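You operate a simulated robot arm through the tools that you are given. There is no shell and no other tool. Be economical: measure what you need, move in short steps, check, and stop when the job is done.

Carry out the task below with a simulated two-armed robot. There is one attempt and no reset: what you move stays moved.

Task
Hold the duct still and pull its cap, then dock it and fit the cuff.
Fine: cap on the white stub, duct in its bracket, cuff pushed home on the neck.

Only the result counts: the job must be done as asked and must still hold three seconds after the hand-in. Knocking over, shifting, dropping, spilling or breaking anything else fails it. Lids that push on must go on centred and level and be pressed home; caps that screw on are set level and turned clockwise until they are tight.

Robot
Two 7-joint arms with two-finger parallel grippers on one trunk, on a base that drives. Base frame: it is fixed to the floor where the robot stands at the start and does not move with it; the origin is under the middle of the robot, x ahead of it, y to its left, z up. Units: m, rad, N and s.
The left shoulder is at the start at [0.06, 0.143, 0.949], the right one opposite. With the tool pointing down near the work surface each hand reaches from about 0.32 to 0.74 m from the robot's upright axis, wherever it stands, measured 20 degrees to its own side. Places, roughly: white stub [0.5, -0.1, 0.8]; duct bracket [0.7, 0.1, 0.8]; neck of the duct [0.5, 0, 0.9]. Payload 1.57 kg a hand.
The tool frame of a hand sits at the grasp point between the pads (the TCP): z along the fingers, y along the line on which they close. The tips reach 0.03 m beyond it. The gripper opens to 0.11 m. The fingers are 0.024 m wide and 0.012 m thick; the gripper's body (0.048 by 0.112 m) begins 0.078 m behind the TCP.
Orientation is that of the tool frame in the base frame, as [roll, pitch, yaw] about the fixed x, y, z axes, in that order (R = Rz(yaw) Ry(pitch) Rx(roll)). With the fingers straight down and closing along the base's y, the tool's x points along the base's -x, its y along +y and its z along -z.

Tools
- The arms move only by the tool drive_tool. It takes "left_increments", "right_increments" or both (then of equal length, played together; a hand with none holds still); each is a list of rows, each an object (a shift or turn left out is 0, a gripper value left out holds the last) with "delta_pos": the shift along the tool's x, y, z in m, a list of three; "turn": the turn, a rotation vector about the tool's x, y, z in rad, a list of three. In form: [{"delta_pos": [dx, dy, dz], "turn": [wx, wy, wz]}, ...]. A call has 1 to 8 rows; each row is the pose to reach, as a shift and turn from the pose commanded when the call began, along the tool's axes at that moment. "left_hand" and "right_hand" are, for a hand that has rows, the opening in per cent of the stroke, from 0 (shut) to 100 (fully open), set as the call begins (left out, the last holds). Rows are played at 5 a second. More than 0.05 m and 0.15 rad between two rows, or a gripper value outside its range, and nothing of the call is played. A pose out of reach is approached as far as the arm can. The call stops where the force on the tool passes 40 N (or 10 N more than at its start, if that is more) or the arm is blocked; 0.2 s more then pass. Each finger travels about 0.045 m/s and halts on what it meets, pressing with about 32 N; the grip force reading is that of the motor and also rises with nothing between the fingers. The clock runs only during rows and for 0.2 s after the last one: add rows that repeat a pose to give the fingers time. It gives the time, the measured TCP pose, the force on the tool (base axes), the opening and the grip force at its end, in the units of the frame above (readings bear some noise).
- Cameras (640 x 400 px; columns grow to the right, rows downward): "scene" is now at [0.0475, -0.0006, 1.5546]; the picture's right is [-0.00, -1.00, 0.00], its down [-0.78, 0.00, -0.63] and it looks along [0.63, -0.00, -0.78] (base axes); focal length 296 px, centre (320, 200). "left" rides on the left gripper at [0.07, -0.016, -0.141] in its tool frame; the picture's right is [0.23, 0.97, 0.00], its down [-0.86, 0.20, -0.48] and it looks along [-0.47, 0.11, 0.88] (tool axes); focal length 222 px, centre (320, 200). "right" rides on the right gripper at [0.07, 0.016, -0.141] in its tool frame; the picture's right is [-0.23, 0.97, 0.00], its down [-0.86, -0.20, -0.48] and it looks along [-0.47, -0.11, 0.88] (tool axes); focal length 222 px, centre (320, 200). There is no depth. A picture from a camera that has moved, and an enlarged one, comes with that camera's place and axes in the base frame and with its lens.
- camera(camera): a new picture of that camera. No time passes.
- raise_lower(by): slides the trunk up (or, below 0, down) by that many m; the arms and the scene camera ride with it, the base frame stays. It gives what a move gives, with no picture.
- steer(legs): drives the robot by 1 to 6 legs, each [ahead, left, turn to the left] in m, m and rad, along the robot's own axes; the way and the turn of a leg run together, so that a leg with both is an arc; at most 1.5 m and 3.142 rad a leg. The arms and the cameras ride along, it lands a little off, and it stops where it bumps. It gives what a move gives.
- turn_head(pan, tilt): turns the head with the scene camera to pan (to the left, within 1.501 rad either way) and tilt (down, from -0.506 to 1.204), counted from straight ahead of the robot. It gives what a move gives.
- enlarge(camera, box): a new picture of the part [left, top, right, bottom] of that camera's present view, enlarged. No time passes.
- job_done(): hands the job in; it is judged then, once.

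Go step by step. Nothing tells you exact positions but the pictures and the camera data: compare them with the known pose of the tool, close in by small moves and look again before you grip or let go. The budget is 120 turns and 108 pictures, counting those below and the enlarged ones. Unless the task says otherwise, let go and move clear before handing in, and close with one line.

The tools are called after "Emit:" as name(argument=value, ...) on one line, values as JSON. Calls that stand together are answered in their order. drive_tool: Moves the arms, as the interface text tells. Its arguments: {"type":"object","properties":{"left_increments":{"type":"array","items":{"type":"object","properties":{"delta_pos":{"type":"array","items":{"type":"number"}},"turn":{"type":"array","items":{"type":"number"}}}}},"left_hand":{"type":"number"},"right_increments":{"type":"array","items":{"type":"object","properties":{"delta_pos":{"type":"array","items":{"type":"number"}},"turn":{"type":"array","items":{"type":"number"}}}}},"right_hand":{"type":"number"}},"required":[]} The other tools are called the same way: raise_lower (by) slides the trunk up or down; steer (legs) drives the base; turn_head (pan, tilt) turns the head that bears the scene camera; camera (camera) takes a picture; enlarge (camera, box) takes an enlarged picture of a part of a camera's view; job_done () hands the job in.

At the start:

```text
t: 0.0
left_ee_pos: [0.4988, 0.1881, 1.1245]
left_ee_rot: [-3.141, 0.001, -3.142]
left_force: [1.0, -0.4, 0.6]
left_grip_width: 0.1098
left_grasp_force: 0.0
right_ee_pos: [0.5599, -0.1673, 1.0468]
right_ee_rot: [3.141, 0.0, 3.142]
right_force: [-0.9, -0.3, -0.7]
right_grip_width: 0.1103
right_grasp_force: 0.0
trunk travel left (down, up): [-0.548, 0.042]
robot x, y, heading: [-0.0, -0.0021, -0.002]
head pan, tilt: [0.0, 0.888]
```

scene: 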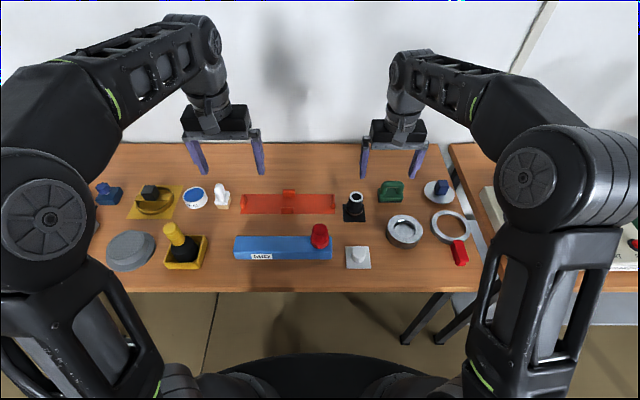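
right: 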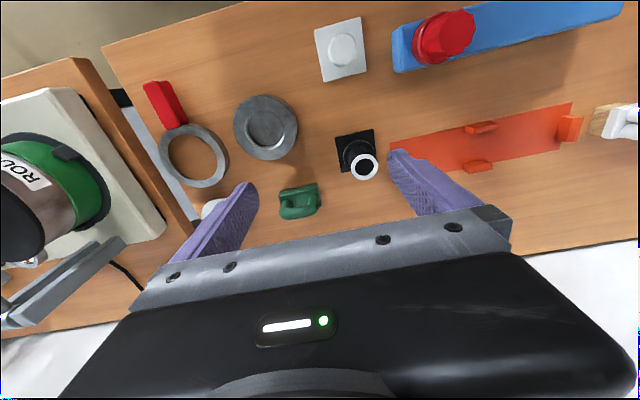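
left: 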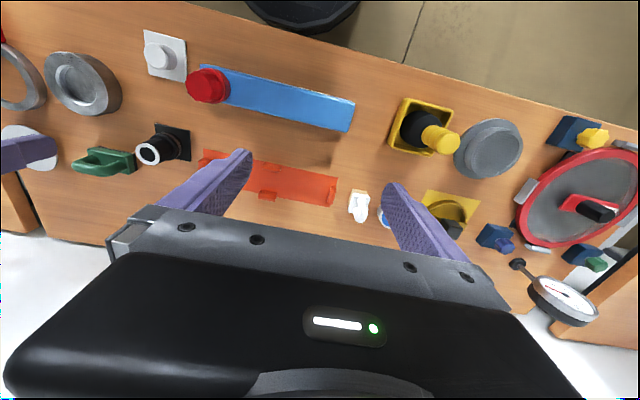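

I see a blue duct with a red cap, a white stub, an orange bracket, and candidates for the cuff; I'll look closer first.

Emit:
enlarge(camera="scene", box=[220, 170, 380, 280])

Emit:
enlarge(camera="scene", box=[330, 160, 490, 280])

Emit:
enlarge(camera="scene", box=[80, 160, 240, 280])

Emit:
enlarge(camera="right", box=[300, 0, 640, 212])

```text
3.64 times, centred on (300, 225) of scene
camera zoom: at [0.0475, -0.0006, 1.5546], right [0.0, -1.0, 0.0], down [-0.78, 0.0, -0.63], along [0.63, 0.0, -0.78], focal length 1078 px, centre (393, 109)
```

zoom: 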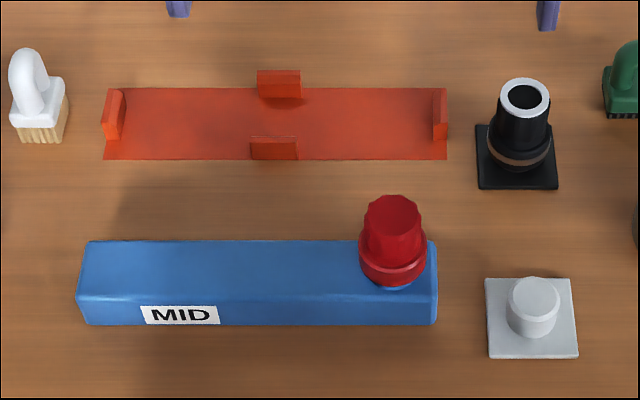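

```text
3.33 times, centred on (410, 220) of scene
camera zoom: at [0.0475, -0.0006, 1.5546], right [0.0, -1.0, 0.0], down [-0.78, 0.0, -0.63], along [0.63, 0.0, -0.78], focal length 988 px, centre (20, 133)
```

zoom: 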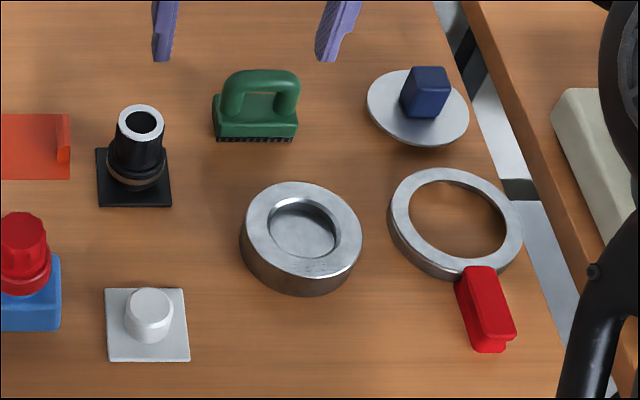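

```text
3.33 times, centred on (160, 220) of scene
camera zoom: at [0.0475, -0.0006, 1.5546], right [0.0, -1.0, 0.0], down [-0.78, 0.0, -0.63], along [0.63, 0.0, -0.78], focal length 988 px, centre (853, 133)
```

zoom: 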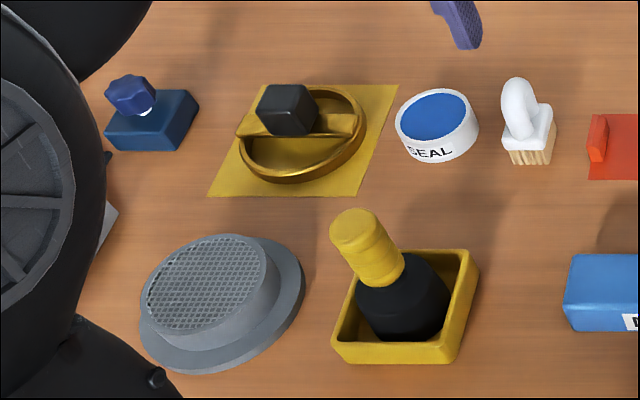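

```text
1.88 times, centred on (470, 106) of right
camera zoom: at [0.4892, -0.1492, 1.1901], right [0.23, 0.97, 0.0], down [0.86, -0.2, 0.48], along [0.47, -0.11, -0.88], focal length 418 px, centre (38, 377)
```

zoom: 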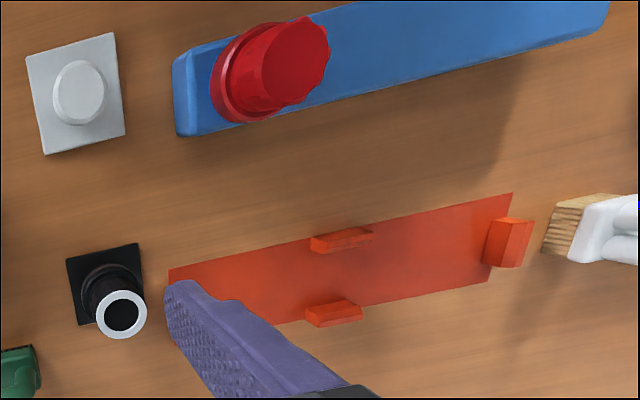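

The cuff is the black tube with the white rim at about (0.62, -0.11), standing on a black plate. The duct is about 0.28 x 0.05 m at x≈0.48, with the cap at y≈0. I'll turn both hands so they close along x and bring them closer.

Emit:
drive_tool(left_increments=[{"delta_pos": [0.002, -0.008, 0.015], "turn": [0, 0, 0.149]}, {"delta_pos": [0.004, -0.017, 0.03], "turn": [0, 0, 0.298]}, {"delta_pos": [0.006, -0.025, 0.045], "turn": [0, 0, 0.447]}, {"delta_pos": [0.009, -0.034, 0.06], "turn": [0, 0, 0.596]}, {"delta_pos": [0.011, -0.042, 0.075], "turn": [0, 0, 0.745]}, {"delta_pos": [0.013, -0.051, 0.09], "turn": [0, 0, 0.894]}, {"delta_pos": [0.015, -0.06, 0.105], "turn": [0, 0, 1.043]}, {"delta_pos": [0.0178, -0.068, 0.12], "turn": [0, 0, 1.192]}], right_increments=[{"delta_pos": [0.01, 0.01, 0.003], "turn": [0, 0, -0.149]}, {"delta_pos": [0.02, 0.02, 0.006], "turn": [0, 0, -0.298]}, {"delta_pos": [0.03, 0.03, 0.01], "turn": [0, 0, -0.447]}, {"delta_pos": [0.04, 0.04, 0.013], "turn": [0, 0, -0.596]}, {"delta_pos": [0.05, 0.05, 0.016], "turn": [0, 0, -0.745]}, {"delta_pos": [0.06, 0.06, 0.02], "turn": [0, 0, -0.894]}, {"delta_pos": [0.07, 0.07, 0.023], "turn": [0, 0, -1.043]}, {"delta_pos": [0.079, 0.08, 0.027], "turn": [0, 0, -1.192]}])

```text
t: 1.8
left_ee_pos: [0.4805, 0.1183, 1.0031]
left_ee_rot: [3.141, 0.0, 1.948]
left_force: [0.2, -0.4, -0.4]
left_grip_width: 0.1099
left_grasp_force: 0.1
right_ee_pos: [0.4798, -0.0858, 1.0213]
right_ee_rot: [3.141, 0.001, -1.948]
right_force: [-0.7, -0.4, 0.9]
right_grip_width: 0.11
right_grasp_force: 0.0
trunk travel left (down, up): [-0.548, 0.042]
robot x, y, heading: [-0.0007, 0.0035, 0.002]
head pan, tilt: [0.0, 0.888]
```

The hands turned as intended. I'll finish the turn and look with the wrist cameras.

Emit:
drive_tool(left_increments=[{"turn": [0, 0, 0.13]}, {"turn": [0, 0, 0.26]}, {"turn": [0, 0, 0.377]}], right_increments=[{"turn": [0, 0, -0.13]}, {"turn": [0, 0, -0.26]}, {"turn": [0, 0, -0.377]}])

Emit:
camera(camera="left")

Emit:
camera(camera="right")

Emit:
camera(camera="scene")

```text
t: 2.6
left_ee_pos: [0.4817, 0.1184, 1.0025]
left_ee_rot: [3.139, 0.001, 1.572]
left_force: [-0.6, 0.2, -0.9]
left_grip_width: 0.11
left_grasp_force: 0.2
right_ee_pos: [0.4798, -0.086, 1.02]
right_ee_rot: [-3.141, 0.001, -1.568]
right_force: [-0.3, -0.1, 0.1]
right_grip_width: 0.1099
right_grasp_force: 0.0
trunk travel left (down, up): [-0.548, 0.042]
robot x, y, heading: [0.003, 0.0004, 0.0]
head pan, tilt: [0.0, 0.888]
```

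```text
100 pictures are left
camera left: at [0.4644, 0.1886, 1.1447], right [0.97, 0.23, 0.0], down [0.2, -0.86, 0.48], along [0.11, -0.47, -0.88], focal length 222 px, centre (320, 200)
```

left: 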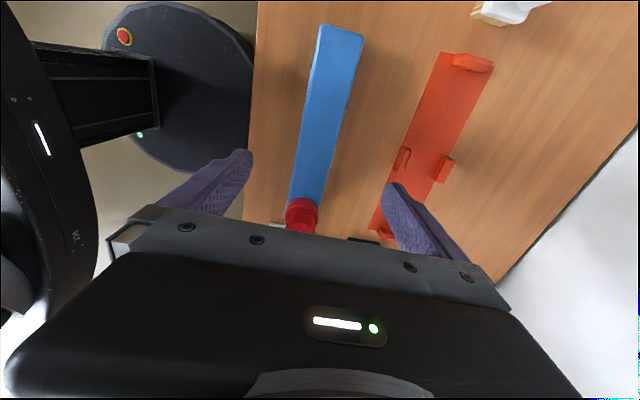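

```text
99 pictures are left
camera right: at [0.4637, -0.155, 1.1629], right [-0.97, 0.23, 0.0], down [0.2, 0.85, 0.48], along [0.11, 0.47, -0.88], focal length 222 px, centre (320, 200)
```

right: 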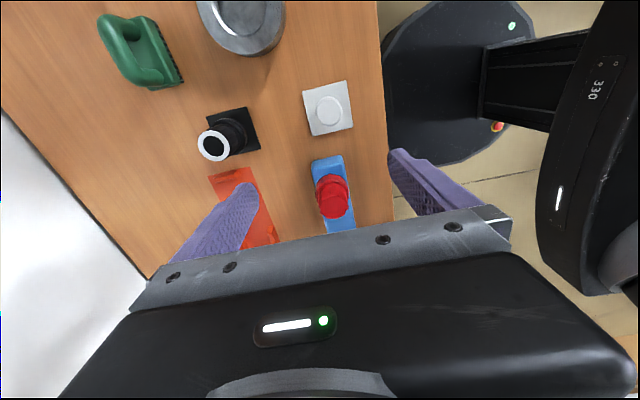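

```text
98 pictures are left
camera scene: at [0.0476, -0.0006, 1.5546], right [0.0, -1.0, 0.0], down [-0.78, 0.0, -0.63], along [0.63, 0.0, -0.78], focal length 296 px, centre (320, 200)
```

scene: 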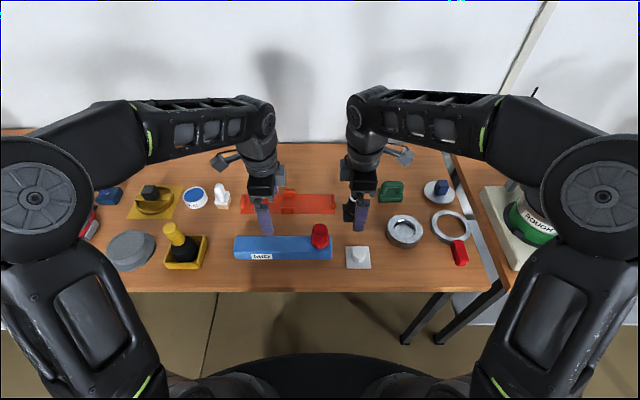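

I'll tilt the left hand away from the cap (tool y = base +x) and lower it around the duct at y≈0.085.

Emit:
drive_tool(left_increments=[{"delta_pos": [-0.01, 0, 0.03], "turn": [0, -0.13, 0]}, {"delta_pos": [-0.02, 0, 0.06], "turn": [0, -0.26, 0]}, {"delta_pos": [-0.033, 0, 0.1], "turn": [0, -0.4, 0]}, {"delta_pos": [-0.033, 0, 0.14], "turn": [0, -0.4, 0]}, {"delta_pos": [-0.033, 0, 0.14], "turn": [0, -0.4, 0]}])

Emit:
camera(camera="left")

Emit:
enlarge(camera="scene", box=[220, 150, 400, 280])

Emit:
enlarge(camera="right", box=[180, 60, 420, 240])

```text
t: 3.8
left_ee_pos: [0.4819, 0.0868, 0.8625]
left_ee_rot: [3.14, 0.402, 1.571]
left_force: [-0.5, 0.5, 0.3]
left_grip_width: 0.11
left_grasp_force: 0.1
right_ee_pos: [0.4788, -0.0849, 1.0211]
right_ee_rot: [-3.141, -0.002, -1.573]
right_force: [0.2, 0.1, 0.0]
right_grip_width: 0.1102
right_grasp_force: 0.1
trunk travel left (down, up): [-0.548, 0.042]
robot x, y, heading: [0.0015, 0.0028, -0.001]
head pan, tilt: [0.0, 0.888]
```

```text
97 pictures are left
camera left: at [0.4637, 0.2053, 0.9651], right [0.97, 0.21, -0.09], down [0.2, -0.6, 0.77], along [0.11, -0.77, -0.63], focal length 222 px, centre (320, 200)
```

left: 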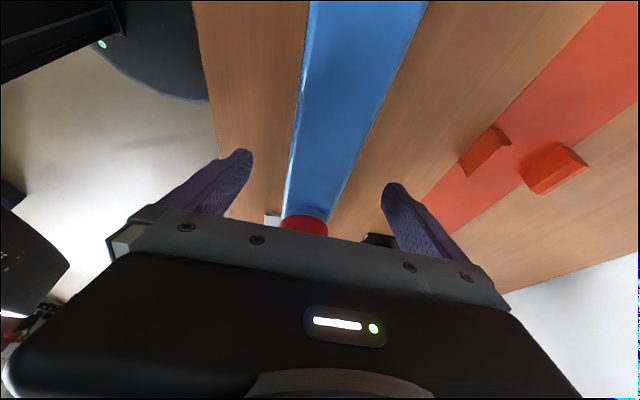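

```text
3.08 times, centred on (310, 215) of scene
camera zoom: at [0.0473, -0.0005, 1.5546], right [0.0, -1.0, 0.0], down [-0.78, 0.0, -0.63], along [0.63, 0.0, -0.78], focal length 912 px, centre (351, 154)
```

zoom: 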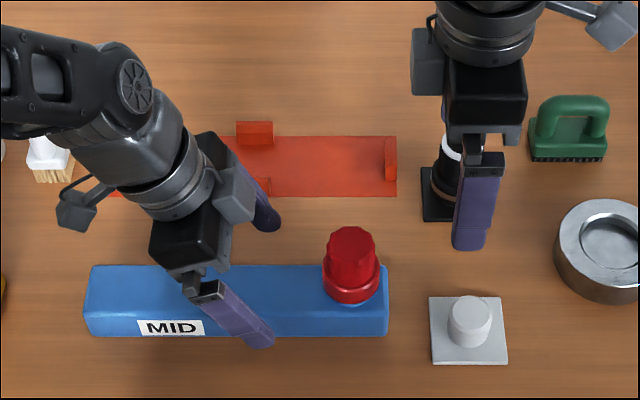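

```text
2.22 times, centred on (300, 150) of right
camera zoom: at [0.4633, -0.1549, 1.1631], right [-0.97, 0.23, 0.0], down [0.2, 0.85, 0.48], along [0.11, 0.47, -0.88], focal length 494 px, centre (364, 311)
```

zoom: 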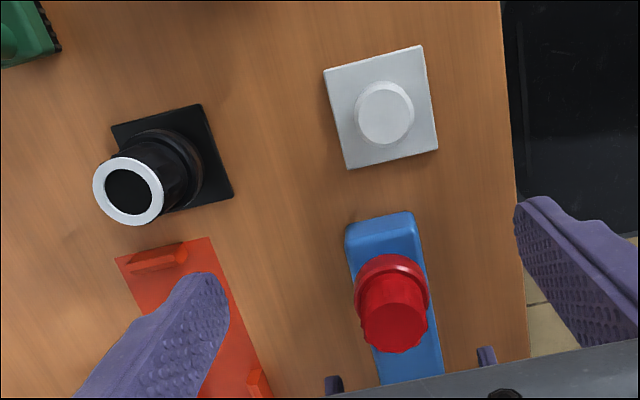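

Left hand is straddling the duct; I'll lower by 0.04 m and close on it.

Emit:
drive_tool(left_increments=[{"delta_pos": [0.008, 0, 0.0184]}, {"delta_pos": [0.0156, 0, 0.0368]}, {"delta_pos": [0.0156, 0, 0.0368]}])

Emit:
drive_tool(left_hand=0, left_increments=[{}, {}, {}, {}, {}])

Emit:
enlarge(camera="scene", box=[220, 150, 400, 280])

```text
t: 4.6
left_ee_pos: [0.4809, 0.0852, 0.823]
left_ee_rot: [3.14, 0.4, 1.574]
left_force: [-0.8, 0.6, 0.3]
left_grip_width: 0.1099
left_grasp_force: 0.0
right_ee_pos: [0.4797, -0.0862, 1.0216]
right_ee_rot: [3.14, 0.0, -1.573]
right_force: [0.1, 0.4, -0.7]
right_grip_width: 0.1099
right_grasp_force: 0.1
trunk travel left (down, up): [-0.548, 0.042]
robot x, y, heading: [0.0017, 0.0019, -0.001]
head pan, tilt: [0.0, 0.888]
```

```text
t: 5.8
left_ee_pos: [0.48, 0.0864, 0.8232]
left_ee_rot: [3.141, 0.4, 1.573]
left_force: [-1.3, -0.8, 0.5]
left_grip_width: 0.0558
left_grasp_force: 30.0
right_ee_pos: [0.4792, -0.0866, 1.022]
right_ee_rot: [-3.141, 0.001, -1.571]
right_force: [0.5, -0.7, -0.7]
right_grip_width: 0.1099
right_grasp_force: 0.1
trunk travel left (down, up): [-0.548, 0.042]
robot x, y, heading: [-0.0008, 0.0002, -0.001]
head pan, tilt: [0.0, 0.888]
```

```text
3.08 times, centred on (310, 215) of scene
camera zoom: at [0.0474, -0.0006, 1.5546], right [0.0, -1.0, 0.0], down [-0.78, 0.0, -0.63], along [0.63, 0.0, -0.78], focal length 912 px, centre (351, 154)
```

zoom: 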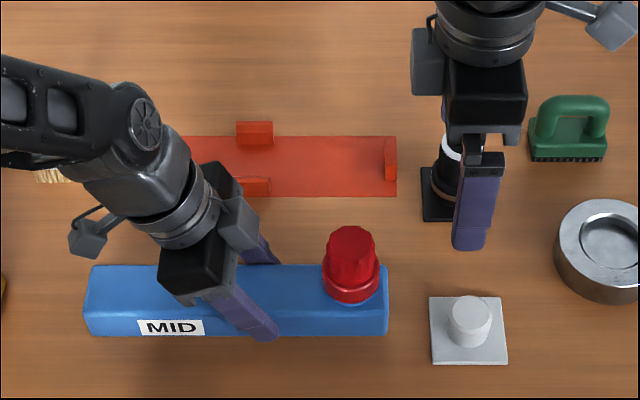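

Duct is held (width 0.056). The cap axis is at about (0.480, -0.001) with the knob top at z≈0.90. I'll move the right hand over it and down around the knob.

Emit:
drive_tool(right_increments=[{"delta_pos": [-0.043, 0, 0]}, {"delta_pos": [-0.085, 0, 0.0]}, {"delta_pos": [-0.085, 0, 0.04]}, {"delta_pos": [-0.085, 0, 0.08]}, {"delta_pos": [-0.085, 0, 0.08]}])

Emit:
camera(camera="right")

Emit:
enlarge(camera="scene", box=[220, 150, 400, 280])

```text
t: 7.0
left_ee_pos: [0.48, 0.0851, 0.822]
left_ee_rot: [3.14, 0.399, 1.573]
left_force: [1.2, 0.6, 0.1]
left_grip_width: 0.0557
left_grasp_force: 32.4
right_ee_pos: [0.4797, -0.0014, 0.9417]
right_ee_rot: [3.141, -0.001, -1.572]
right_force: [-0.3, 0.2, -0.1]
right_grip_width: 0.1098
right_grasp_force: 0.1
trunk travel left (down, up): [-0.548, 0.042]
robot x, y, heading: [-0.0005, 0.0002, 0.005]
head pan, tilt: [0.0, 0.888]
```

```text
93 pictures are left
camera right: at [0.4645, -0.0701, 1.0828], right [-0.97, 0.23, 0.0], down [0.2, 0.85, 0.48], along [0.11, 0.47, -0.88], focal length 222 px, centre (320, 200)
```

right: 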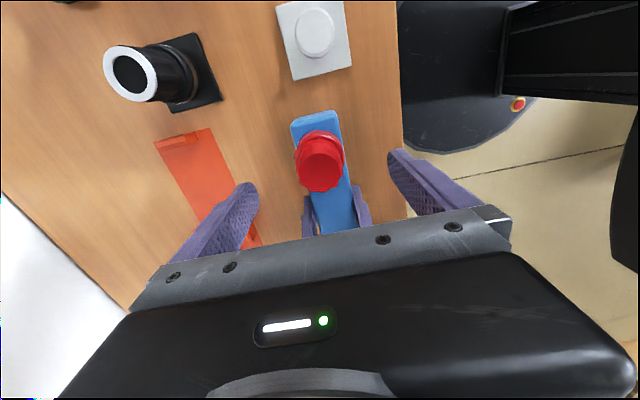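

```text
3.08 times, centred on (310, 215) of scene
camera zoom: at [0.0476, -0.0006, 1.5546], right [0.0, -1.0, 0.0], down [-0.78, 0.0, -0.63], along [0.63, 0.0, -0.78], focal length 912 px, centre (351, 154)
```

zoom: 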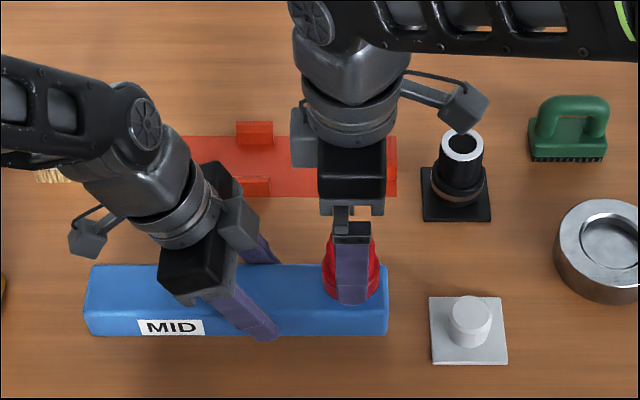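

The hand is over the cap. I'll lower and close on the knob.

Emit:
drive_tool(right_increments=[{"delta_pos": [0.001, 0, 0.025]}, {"delta_pos": [0.001, 0, 0.049]}, {"delta_pos": [0.001, 0, 0.049]}])

Emit:
drive_tool(right_hand=0, right_increments=[{}, {}, {}, {}, {}, {}])

Emit:
camera(camera="right")

```text
t: 7.8
left_ee_pos: [0.4803, 0.0861, 0.8227]
left_ee_rot: [3.141, 0.399, 1.573]
left_force: [-1.2, 0.4, -0.2]
left_grip_width: 0.0559
left_grasp_force: 31.7
right_ee_pos: [0.4799, -0.0018, 0.8906]
right_ee_rot: [-3.141, 0.0, -1.572]
right_force: [-0.2, -0.1, 0.3]
right_grip_width: 0.1101
right_grasp_force: 0.0
trunk travel left (down, up): [-0.548, 0.042]
robot x, y, heading: [0.0025, -0.0012, 0.002]
head pan, tilt: [0.0, 0.888]
```

```text
t: 9.2
left_ee_pos: [0.4803, 0.0867, 0.8232]
left_ee_rot: [-3.141, 0.4, 1.571]
left_force: [-6.5, 2.0, 4.1]
left_grip_width: 0.0558
left_grasp_force: 31.8
right_ee_pos: [0.4802, -0.0018, 0.8917]
right_ee_rot: [-3.138, 0.0, -1.571]
right_force: [7.8, -0.8, -3.4]
right_grip_width: 0.0503
right_grasp_force: 32.1
trunk travel left (down, up): [-0.548, 0.042]
robot x, y, heading: [-0.0013, -0.0005, 0.002]
head pan, tilt: [0.0, 0.888]
```

```text
91 pictures are left
camera right: at [0.4644, -0.0713, 1.034], right [-0.97, 0.23, 0.0], down [0.2, 0.85, 0.48], along [0.11, 0.47, -0.88], focal length 222 px, centre (320, 200)
```

right: 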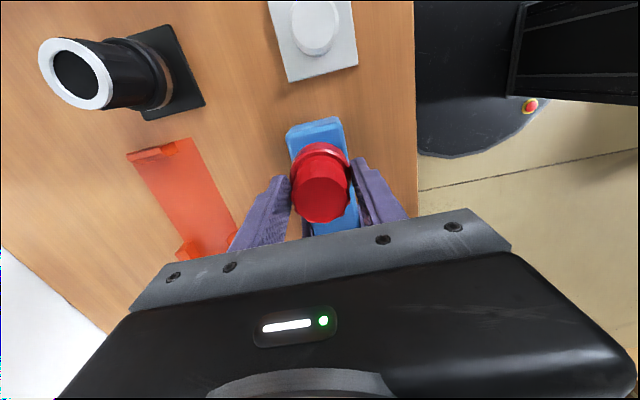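

Cap is gripped (0.050). I'll pull straight up in small steps.

Emit:
drive_tool(right_increments=[{"delta_pos": [0, 0, -0.005]}, {"delta_pos": [0, 0, -0.01]}, {"delta_pos": [0, 0, -0.015]}, {"delta_pos": [0, 0, -0.02]}, {"delta_pos": [0, 0, -0.03]}, {"delta_pos": [0, 0, -0.04]}])

Emit:
camera(camera="right")

Emit:
enlarge(camera="scene", box=[220, 150, 400, 280])

```text
t: 10.6
left_ee_pos: [0.4801, 0.0856, 0.8225]
left_ee_rot: [3.141, 0.399, 1.572]
left_force: [-0.3, 0.3, 0.6]
left_grip_width: 0.0559
left_grasp_force: 31.9
right_ee_pos: [0.4799, -0.002, 0.9322]
right_ee_rot: [-3.14, 0.0, -1.572]
right_force: [0.1, -0.2, -0.6]
right_grip_width: 0.0503
right_grasp_force: 32.2
trunk travel left (down, up): [-0.548, 0.042]
robot x, y, heading: [-0.0038, -0.0013, -0.003]
head pan, tilt: [0.0, 0.888]
```

```text
90 pictures are left
camera right: at [0.4637, -0.0711, 1.074], right [-0.97, 0.23, 0.0], down [0.2, 0.85, 0.48], along [0.11, 0.47, -0.88], focal length 222 px, centre (320, 200)
```

right: 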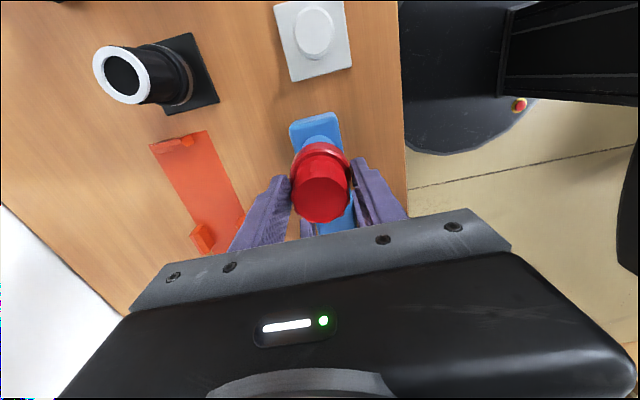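

```text
3.08 times, centred on (310, 215) of scene
camera zoom: at [0.0476, -0.0006, 1.5546], right [0.0, -1.0, 0.0], down [-0.78, 0.0, -0.63], along [0.63, 0.0, -0.78], focal length 912 px, centre (351, 154)
```

zoom: 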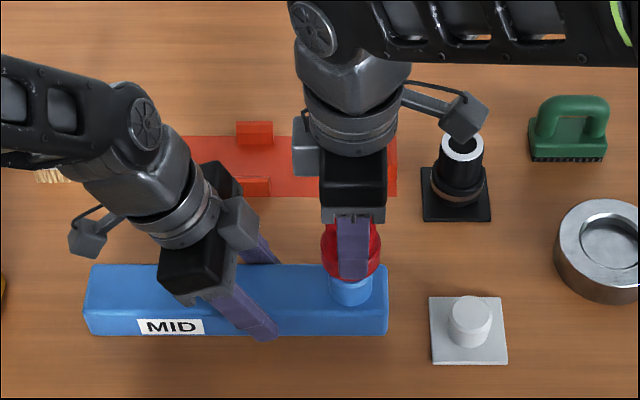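

The cap is off and the duct stayed put. I'll lift higher, carry the cap beside the stub, and measure.

Emit:
drive_tool(right_increments=[{"delta_pos": [0, 0, -0.03]}, {"delta_pos": [0.0, 0, -0.05]}, {"delta_pos": [0.045, 0.006, -0.05]}, {"delta_pos": [0.09, 0.012, -0.05]}, {"delta_pos": [0.109, 0.018, -0.05]}, {"delta_pos": [0.109, 0.018, -0.05]}])

Emit:
enlarge(camera="scene", box=[280, 200, 400, 280])

Emit:
camera(camera="right")

```text
t: 12.0
left_ee_pos: [0.4811, 0.0857, 0.8238]
left_ee_rot: [-3.14, 0.4, 1.574]
left_force: [-0.6, -0.4, 0.4]
left_grip_width: 0.0559
left_grasp_force: 31.8
right_ee_pos: [0.4608, -0.1123, 0.9818]
right_ee_rot: [3.14, 0.001, -1.571]
right_force: [-0.9, 0.9, -0.5]
right_grip_width: 0.0505
right_grasp_force: 31.7
trunk travel left (down, up): [-0.548, 0.042]
robot x, y, heading: [-0.0012, -0.0008, -0.0]
head pan, tilt: [0.0, 0.888]
```

```text
5.00 times, centred on (340, 240) of scene
camera zoom: at [0.0475, -0.0007, 1.5546], right [0.0, -1.0, 0.0], down [-0.78, 0.0, -0.63], along [0.63, 0.0, -0.78], focal length 1482 px, centre (220, 0)
```

zoom: 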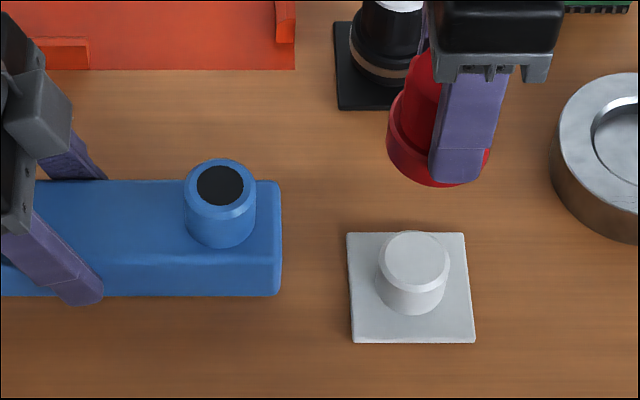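

```text
87 pictures are left
camera right: at [0.4452, -0.1807, 1.1232], right [-0.97, 0.23, 0.0], down [0.2, 0.85, 0.48], along [0.11, 0.47, -0.88], focal length 222 px, centre (320, 200)
```

right: 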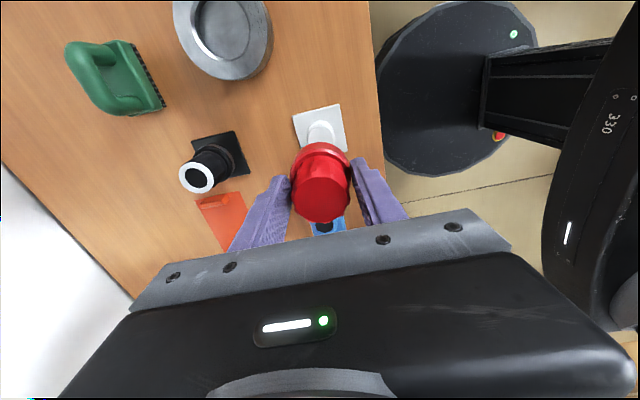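

Neck axis is near (0.480, -0.001); the stub is estimated at (0.4625, -0.111). I'll zoom in on the stub from the right camera to cross-check.

Emit:
enlarge(camera="right", box=[260, 80, 380, 230])

```text
2.67 times, centred on (320, 155) of right
camera zoom: at [0.4452, -0.1807, 1.1232], right [-0.97, 0.23, 0.0], down [0.2, 0.85, 0.48], along [0.11, 0.47, -0.88], focal length 592 px, centre (320, 320)
```

zoom: 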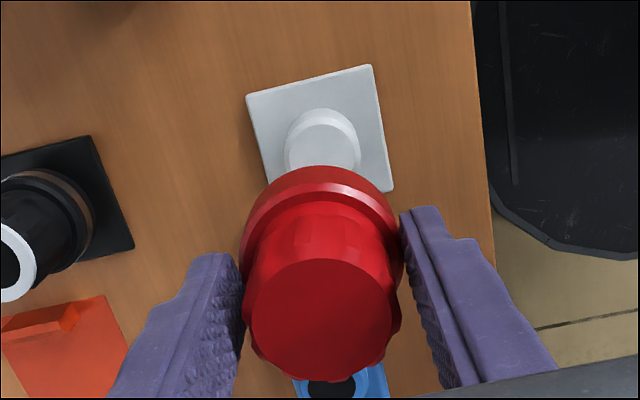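

The estimates agree at (0.462, -0.111). I'll descend to just above the stub and look.

Emit:
drive_tool(right_increments=[{"delta_pos": [0, -0.0012, 0.04]}, {"delta_pos": [0.0, -0.0012, 0.08]}, {"delta_pos": [0, -0.0012, 0.08]}])

Emit:
enlarge(camera="scene", box=[300, 210, 420, 290])

Emit:
enlarge(camera="right", box=[260, 80, 380, 230])

Emit:
camera(camera="left")

```text
t: 12.8
left_ee_pos: [0.4812, 0.0865, 0.823]
left_ee_rot: [3.141, 0.4, 1.573]
left_force: [-0.5, 1.0, 0.5]
left_grip_width: 0.0561
left_grasp_force: 31.7
right_ee_pos: [0.4627, -0.1111, 0.9023]
right_ee_rot: [3.142, 0.0, -1.572]
right_force: [1.0, 1.3, -0.7]
right_grip_width: 0.0505
right_grasp_force: 31.6
trunk travel left (down, up): [-0.548, 0.042]
robot x, y, heading: [-0.0031, 0.0044, 0.002]
head pan, tilt: [0.0, 0.888]
```

```text
5.00 times, centred on (360, 250) of scene
camera zoom: at [0.0476, -0.0005, 1.5546], right [0.0, -1.0, 0.0], down [-0.78, 0.0, -0.63], along [0.63, 0.0, -0.78], focal length 1482 px, centre (120, -50)
```

zoom: 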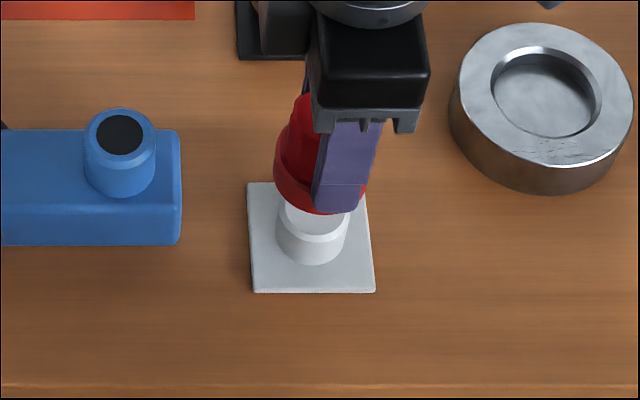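

```text
2.67 times, centred on (320, 155) of right
camera zoom: at [0.4468, -0.1805, 1.0431], right [-0.97, 0.23, 0.0], down [0.2, 0.85, 0.48], along [0.11, 0.47, -0.88], focal length 592 px, centre (320, 320)
```

zoom: 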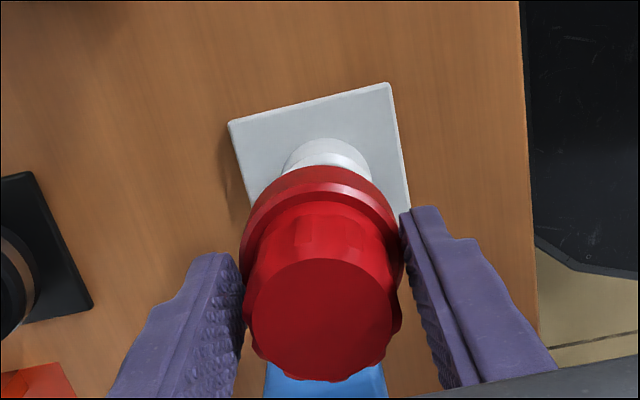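

```text
83 pictures are left
camera left: at [0.4639, 0.2052, 0.926], right [0.97, 0.21, -0.09], down [0.2, -0.6, 0.77], along [0.11, -0.77, -0.63], focal length 222 px, centre (320, 200)
```

left: 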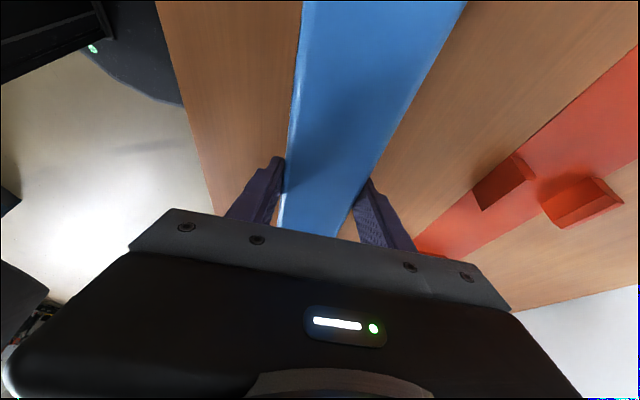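

The cap looks aligned within ~1 mm. I'll nudge by 1 mm in x and y and descend gently.

Emit:
drive_tool(right_increments=[{"delta_pos": [0.001, 0.001, 0.01]}, {"delta_pos": [0.001, 0.001, 0.02]}, {"delta_pos": [0.001, 0.001, 0.028]}, {"delta_pos": [0.001, 0.001, 0.036]}])

Emit:
enlarge(camera="scene", box=[300, 210, 420, 290])

Emit:
enlarge(camera="right", box=[260, 80, 380, 230])

```text
t: 13.8
left_ee_pos: [0.4814, 0.0848, 0.8233]
left_ee_rot: [3.14, 0.399, 1.573]
left_force: [1.2, 0.4, -0.4]
left_grip_width: 0.056
left_grasp_force: 32.0
right_ee_pos: [0.4619, -0.1126, 0.8652]
right_ee_rot: [3.139, -0.001, -1.572]
right_force: [-0.2, 0.7, 0.1]
right_grip_width: 0.0501
right_grasp_force: 31.9
trunk travel left (down, up): [-0.548, 0.042]
robot x, y, heading: [0.0017, -0.001, -0.004]
head pan, tilt: [0.0, 0.888]
```

```text
5.00 times, centred on (360, 250) of scene
camera zoom: at [0.0477, -0.0005, 1.5546], right [0.0, -1.0, 0.0], down [-0.78, 0.0, -0.63], along [0.63, 0.0, -0.78], focal length 1482 px, centre (120, -50)
```

zoom: 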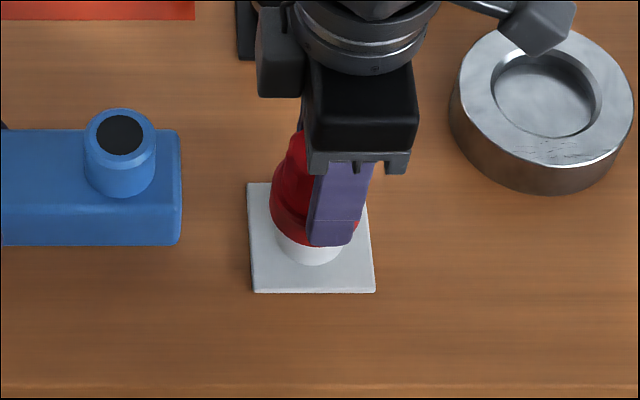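

```text
2.67 times, centred on (320, 155) of right
camera zoom: at [0.4462, -0.1813, 1.0076], right [-0.97, 0.23, 0.0], down [0.2, 0.85, 0.48], along [0.11, 0.47, -0.88], focal length 592 px, centre (320, 320)
```

zoom: 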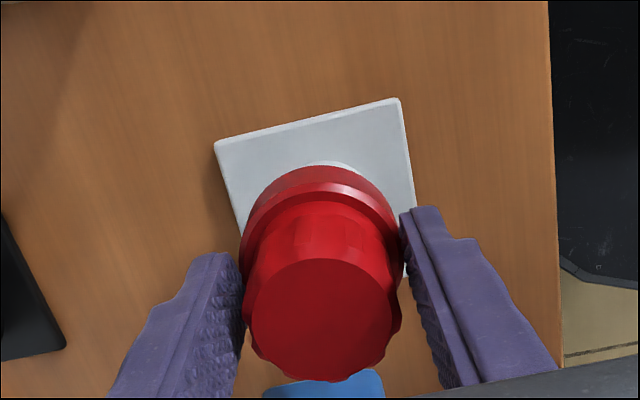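

Centred, no contact yet. Continue down and press.

Emit:
drive_tool(right_increments=[{"delta_pos": [0, 0, 0.006]}, {"delta_pos": [0, 0, 0.012]}, {"delta_pos": [0, 0, 0.018]}, {"delta_pos": [0, 0, 0.024]}, {"delta_pos": [0, 0, 0.03]}])

Emit:
enlarge(camera="scene", box=[300, 210, 420, 290])

Emit:
enlarge(camera="right", box=[260, 80, 380, 230])

```text
t: 14.9
left_ee_pos: [0.478, 0.0857, 0.8241]
left_ee_rot: [3.14, 0.399, 1.571]
left_force: [-0.6, 0.9, -2.9]
left_grip_width: 0.0559
left_grasp_force: 31.8
right_ee_pos: [0.46, -0.1111, 0.8461]
right_ee_rot: [-3.137, -0.002, -1.571]
right_force: [-10.1, -2.2, 24.3]
right_grip_width: 0.0506
right_grasp_force: 31.9
trunk travel left (down, up): [-0.548, 0.042]
robot x, y, heading: [0.0008, -0.0005, -0.005]
head pan, tilt: [0.0, 0.888]
stopped in row 5 (right hand): the force on the tool passed its limit (the readings are from after the stop); the commanded pose is now the measured one
```

```text
5.00 times, centred on (360, 250) of scene
camera zoom: at [0.0443, -0.0005, 1.555], right [0.0, -1.0, 0.0], down [-0.78, 0.0, -0.63], along [0.63, 0.0, -0.78], focal length 1482 px, centre (120, -50)
```

zoom: 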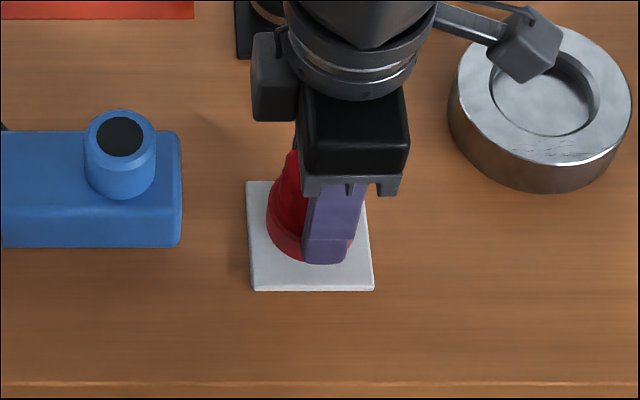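

```text
2.67 times, centred on (320, 155) of right
camera zoom: at [0.4439, -0.1806, 0.988], right [-0.97, 0.23, 0.0], down [0.2, 0.86, 0.48], along [0.11, 0.46, -0.88], focal length 592 px, centre (320, 320)
```

zoom: 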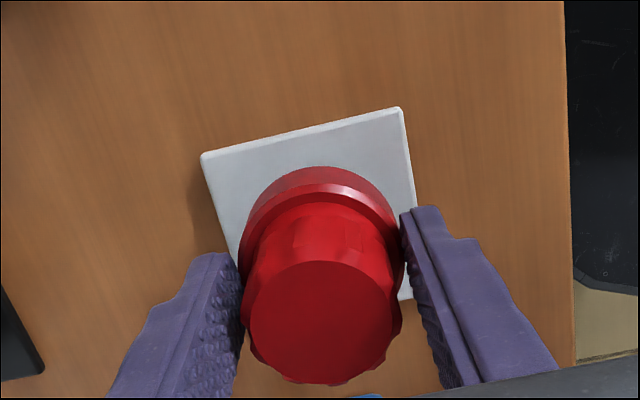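

The cap seems seated (TCP 0.846, as predicted from the neck). One more press to make sure.

Emit:
drive_tool(right_increments=[{"delta_pos": [0, 0, 0.003]}, {"delta_pos": [0, 0, 0.006]}, {"delta_pos": [0, 0, 0.01]}])

Emit:
drive_tool(right_hand=100, right_increments=[{}, {}, {}, {}])

Emit:
camera(camera="right")

```text
t: 15.2
left_ee_pos: [0.4778, 0.0849, 0.8228]
left_ee_rot: [3.142, 0.4, 1.57]
left_force: [0.3, -0.5, -4.0]
left_grip_width: 0.0556
left_grasp_force: 32.1
right_ee_pos: [0.4597, -0.1113, 0.8452]
right_ee_rot: [-3.136, -0.001, -1.571]
right_force: [-10.1, -2.7, 23.6]
right_grip_width: 0.0503
right_grasp_force: 32.1
trunk travel left (down, up): [-0.548, 0.042]
robot x, y, heading: [-0.0038, 0.0025, 0.001]
head pan, tilt: [0.0, 0.888]
stopped in row 1 (right hand): the force on the tool passed its limit (the readings are from after the stop); the commanded pose is now the measured one
```

```text
t: 16.2
left_ee_pos: [0.4795, 0.0846, 0.8227]
left_ee_rot: [-3.141, 0.4, 1.572]
left_force: [0.4, -1.8, 6.3]
left_grip_width: 0.0558
left_grasp_force: 32.3
right_ee_pos: [0.4598, -0.1108, 0.8431]
right_ee_rot: [-3.138, -0.004, -1.57]
right_force: [0.0, 1.3, -0.1]
right_grip_width: 0.1101
right_grasp_force: 0.1
trunk travel left (down, up): [-0.548, 0.042]
robot x, y, heading: [0.0009, 0.0034, -0.002]
head pan, tilt: [0.0, 0.888]
```

```text
78 pictures are left
camera right: at [0.4457, -0.1808, 0.9862], right [-0.97, 0.23, 0.0], down [0.2, 0.86, 0.48], along [0.11, 0.46, -0.88], focal length 222 px, centre (320, 200)
```

right: 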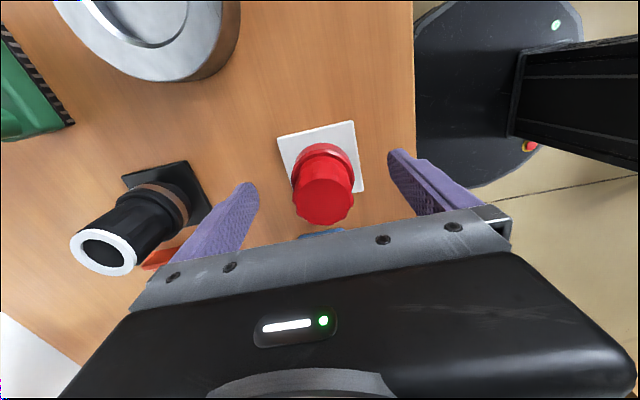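

Released. Raise the right hand and check that the cap sits level and home.

Emit:
drive_tool(right_increments=[{"delta_pos": [0, 0, -0.05]}, {"delta_pos": [0, 0, -0.1]}, {"delta_pos": [0, 0, -0.15]}, {"delta_pos": [0.05, -0.04, -0.18]}, {"delta_pos": [0.08, -0.08, -0.18]}, {"delta_pos": [0.08, -0.12, -0.18]}])

Emit:
enlarge(camera="scene", box=[220, 170, 400, 280])

Emit:
camera(camera="right")

```text
refused: row 4 steps farther than a row can; nothing moved
```

```text
3.56 times, centred on (310, 225) of scene
camera zoom: at [0.0467, -0.0009, 1.5546], right [0.0, -1.0, 0.0], down [-0.78, 0.0, -0.63], along [0.63, 0.0, -0.78], focal length 1054 px, centre (356, 111)
```

zoom: 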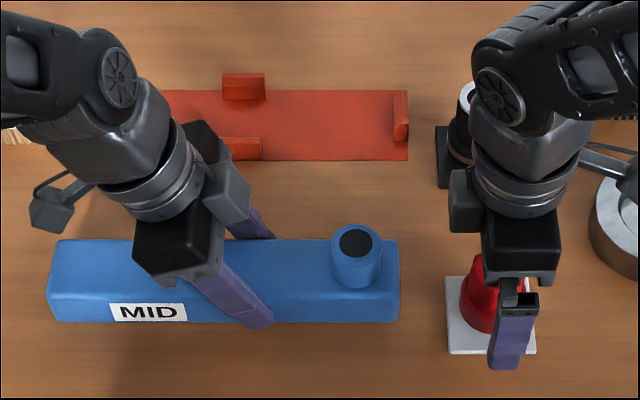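

```text
76 pictures are left
camera right: at [0.4457, -0.1808, 0.9862], right [-0.97, 0.23, 0.0], down [0.2, 0.86, 0.48], along [0.11, 0.46, -0.88], focal length 222 px, centre (320, 200)
```

right: 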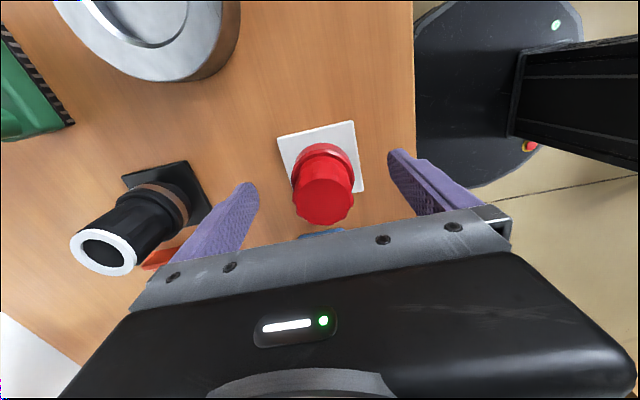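

Row too large; redo with smaller steps. At the same time the left hand opens and backs off to regrip upright.

Emit:
drive_tool(left_hand=100, left_increments=[{}, {}, {}, {}, {}, {"delta_pos": [0, 0, -0.03]}, {"delta_pos": [0, 0, -0.07]}, {"delta_pos": [0, 0, -0.1]}], right_increments=[{"delta_pos": [0, 0, -0.04]}, {"delta_pos": [0, 0, -0.08]}, {"delta_pos": [0, 0, -0.12]}, {"delta_pos": [0, 0, -0.15]}, {"delta_pos": [0.03, -0.02, -0.16]}, {"delta_pos": [0.06, -0.04, -0.17]}, {"delta_pos": [0.08, -0.08, -0.17]}, {"delta_pos": [0.08, -0.11, -0.17]}])

Emit:
enlarge(camera="scene", box=[220, 170, 400, 280])

Emit:
camera(camera="right")

```text
t: 18.0
left_ee_pos: [0.4807, 0.1227, 0.9145]
left_ee_rot: [-3.142, 0.401, 1.572]
left_force: [0.6, 1.1, 0.3]
left_grip_width: 0.11
left_grasp_force: 0.0
right_ee_pos: [0.5713, -0.1937, 1.0145]
right_ee_rot: [-3.137, -0.001, -1.574]
right_force: [-0.3, -0.6, -0.1]
right_grip_width: 0.1099
right_grasp_force: 0.2
trunk travel left (down, up): [-0.548, 0.042]
robot x, y, heading: [0.0003, 0.0066, -0.002]
head pan, tilt: [0.0, 0.888]
```

```text
3.56 times, centred on (310, 225) of scene
camera zoom: at [0.0472, -0.0004, 1.5546], right [0.0, -1.0, 0.0], down [-0.78, 0.0, -0.63], along [0.63, 0.0, -0.78], focal length 1054 px, centre (356, 111)
```

zoom: 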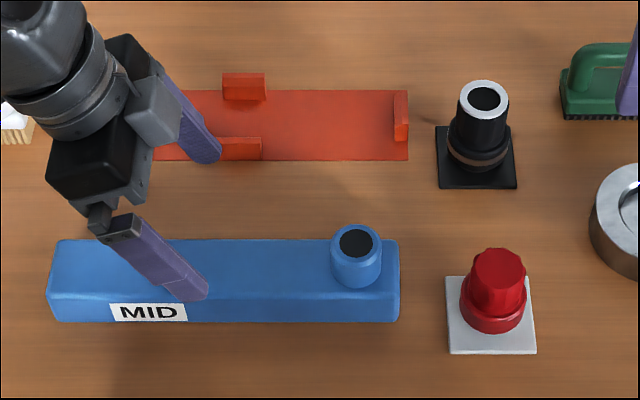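

```text
74 pictures are left
camera right: at [0.5553, -0.2617, 1.1565], right [-0.97, 0.23, 0.0], down [0.2, 0.86, 0.48], along [0.11, 0.46, -0.88], focal length 222 px, centre (320, 200)
```

right: 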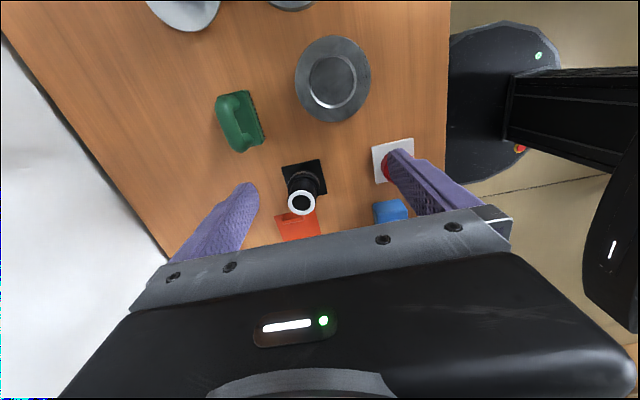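

The cap is on level. Now I'll stand the left hand upright above the duct and measure the bracket's tabs.

Emit:
drive_tool(left_increments=[{"delta_pos": [0.0, 0, -0.04], "turn": [0, 0.1, 0]}, {"delta_pos": [0.0, 0, -0.08], "turn": [0, 0.2, 0]}, {"delta_pos": [0.01, 0, -0.12], "turn": [0, 0.3, 0]}, {"delta_pos": [0.02, 0, -0.15], "turn": [0, 0.4, 0]}, {"delta_pos": [0.06, 0, -0.17], "turn": [0, 0.4, 0]}])

Emit:
camera(camera="left")

Emit:
enlarge(camera="scene", box=[220, 170, 360, 270])

```text
t: 19.2
left_ee_pos: [0.4793, 0.2457, 1.0464]
left_ee_rot: [-3.141, 0.0, 1.573]
left_force: [0.0, 0.9, -0.8]
left_grip_width: 0.1097
left_grasp_force: 0.1
right_ee_pos: [0.5707, -0.1914, 1.0155]
right_ee_rot: [-3.138, -0.001, -1.571]
right_force: [0.2, 0.8, 0.9]
right_grip_width: 0.1102
right_grasp_force: 0.1
trunk travel left (down, up): [-0.548, 0.042]
robot x, y, heading: [-0.0025, -0.0016, -0.003]
head pan, tilt: [0.0, 0.888]
```

```text
73 pictures are left
camera left: at [0.4632, 0.3159, 1.1881], right [0.97, 0.23, 0.0], down [0.2, -0.86, 0.48], along [0.11, -0.47, -0.88], focal length 222 px, centre (320, 200)
```

left: 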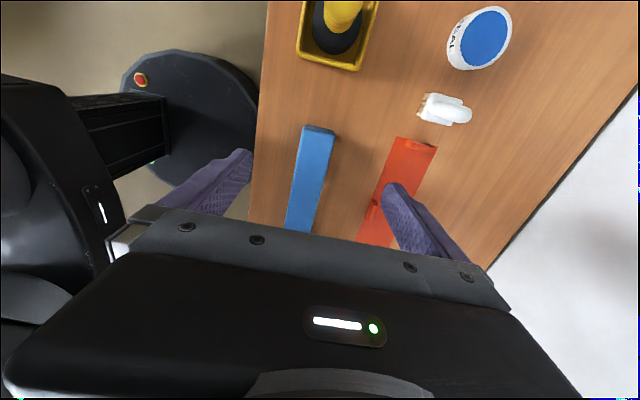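

```text
4.00 times, centred on (290, 220) of scene
camera zoom: at [0.0469, 0.0006, 1.5546], right [0.0, -1.0, 0.0], down [-0.78, 0.0, -0.63], along [0.63, 0.0, -0.78], focal length 1186 px, centre (440, 120)
```

zoom: 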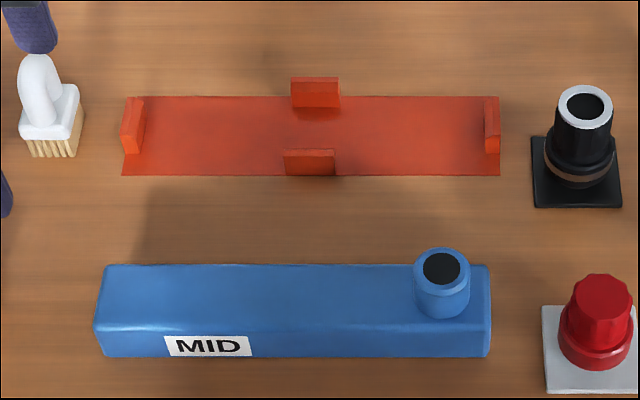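

Zooming on the bracket ends to measure the slot.

Emit:
enlarge(camera="scene", box=[240, 180, 300, 220])

Emit:
enlarge(camera="scene", box=[285, 180, 345, 220])

Emit:
enlarge(camera="left", box=[280, 110, 460, 240])

Emit:
enlarge(camera="scene", box=[230, 230, 350, 265])

```text
10.00 times, centred on (270, 200) of scene
camera zoom: at [0.0469, 0.0006, 1.5546], right [0.0, -1.0, 0.0], down [-0.78, 0.0, -0.63], along [0.63, 0.0, -0.78], focal length 2965 px, centre (820, 200)
```

zoom: 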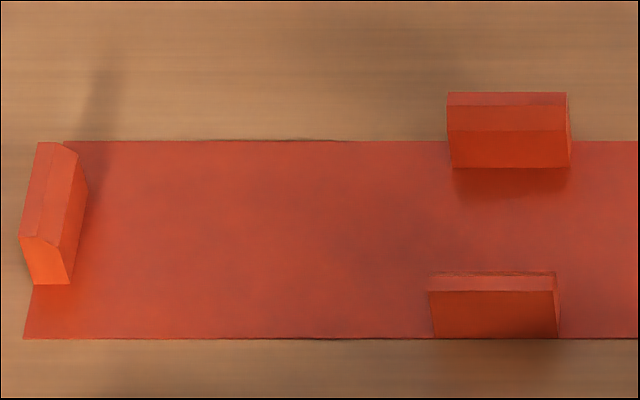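

```text
10.00 times, centred on (315, 200) of scene
camera zoom: at [0.0469, 0.0006, 1.5546], right [0.0, -1.0, 0.0], down [-0.78, 0.0, -0.63], along [0.63, 0.0, -0.78], focal length 2965 px, centre (370, 200)
```

zoom: 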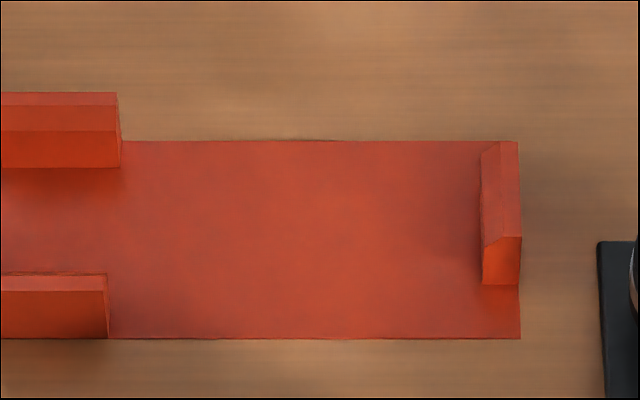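

```text
3.08 times, centred on (370, 175) of left
camera zoom: at [0.4632, 0.3159, 1.1881], right [0.97, 0.23, 0.0], down [0.2, -0.86, 0.48], along [0.11, -0.47, -0.88], focal length 684 px, centre (166, 277)
```

zoom: 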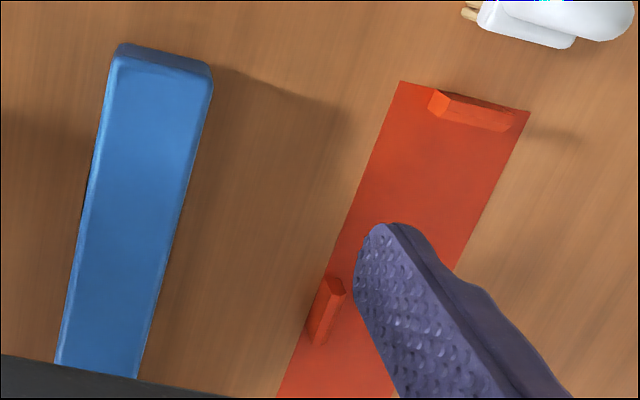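

```text
5.33 times, centred on (290, 248) of scene
camera zoom: at [0.0469, 0.0006, 1.5546], right [0.0, -1.0, 0.0], down [-0.78, 0.0, -0.63], along [0.63, 0.0, -0.78], focal length 1581 px, centre (480, -53)
```

zoom: 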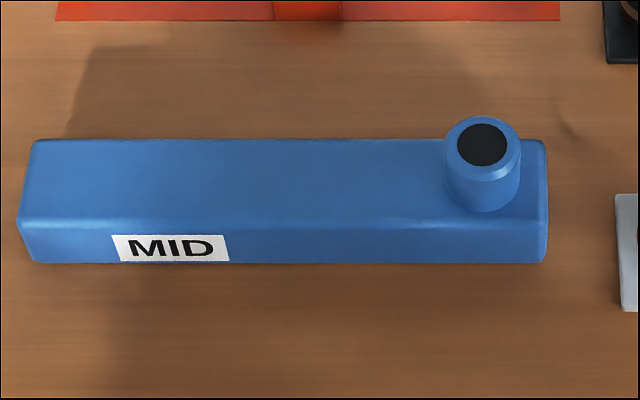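

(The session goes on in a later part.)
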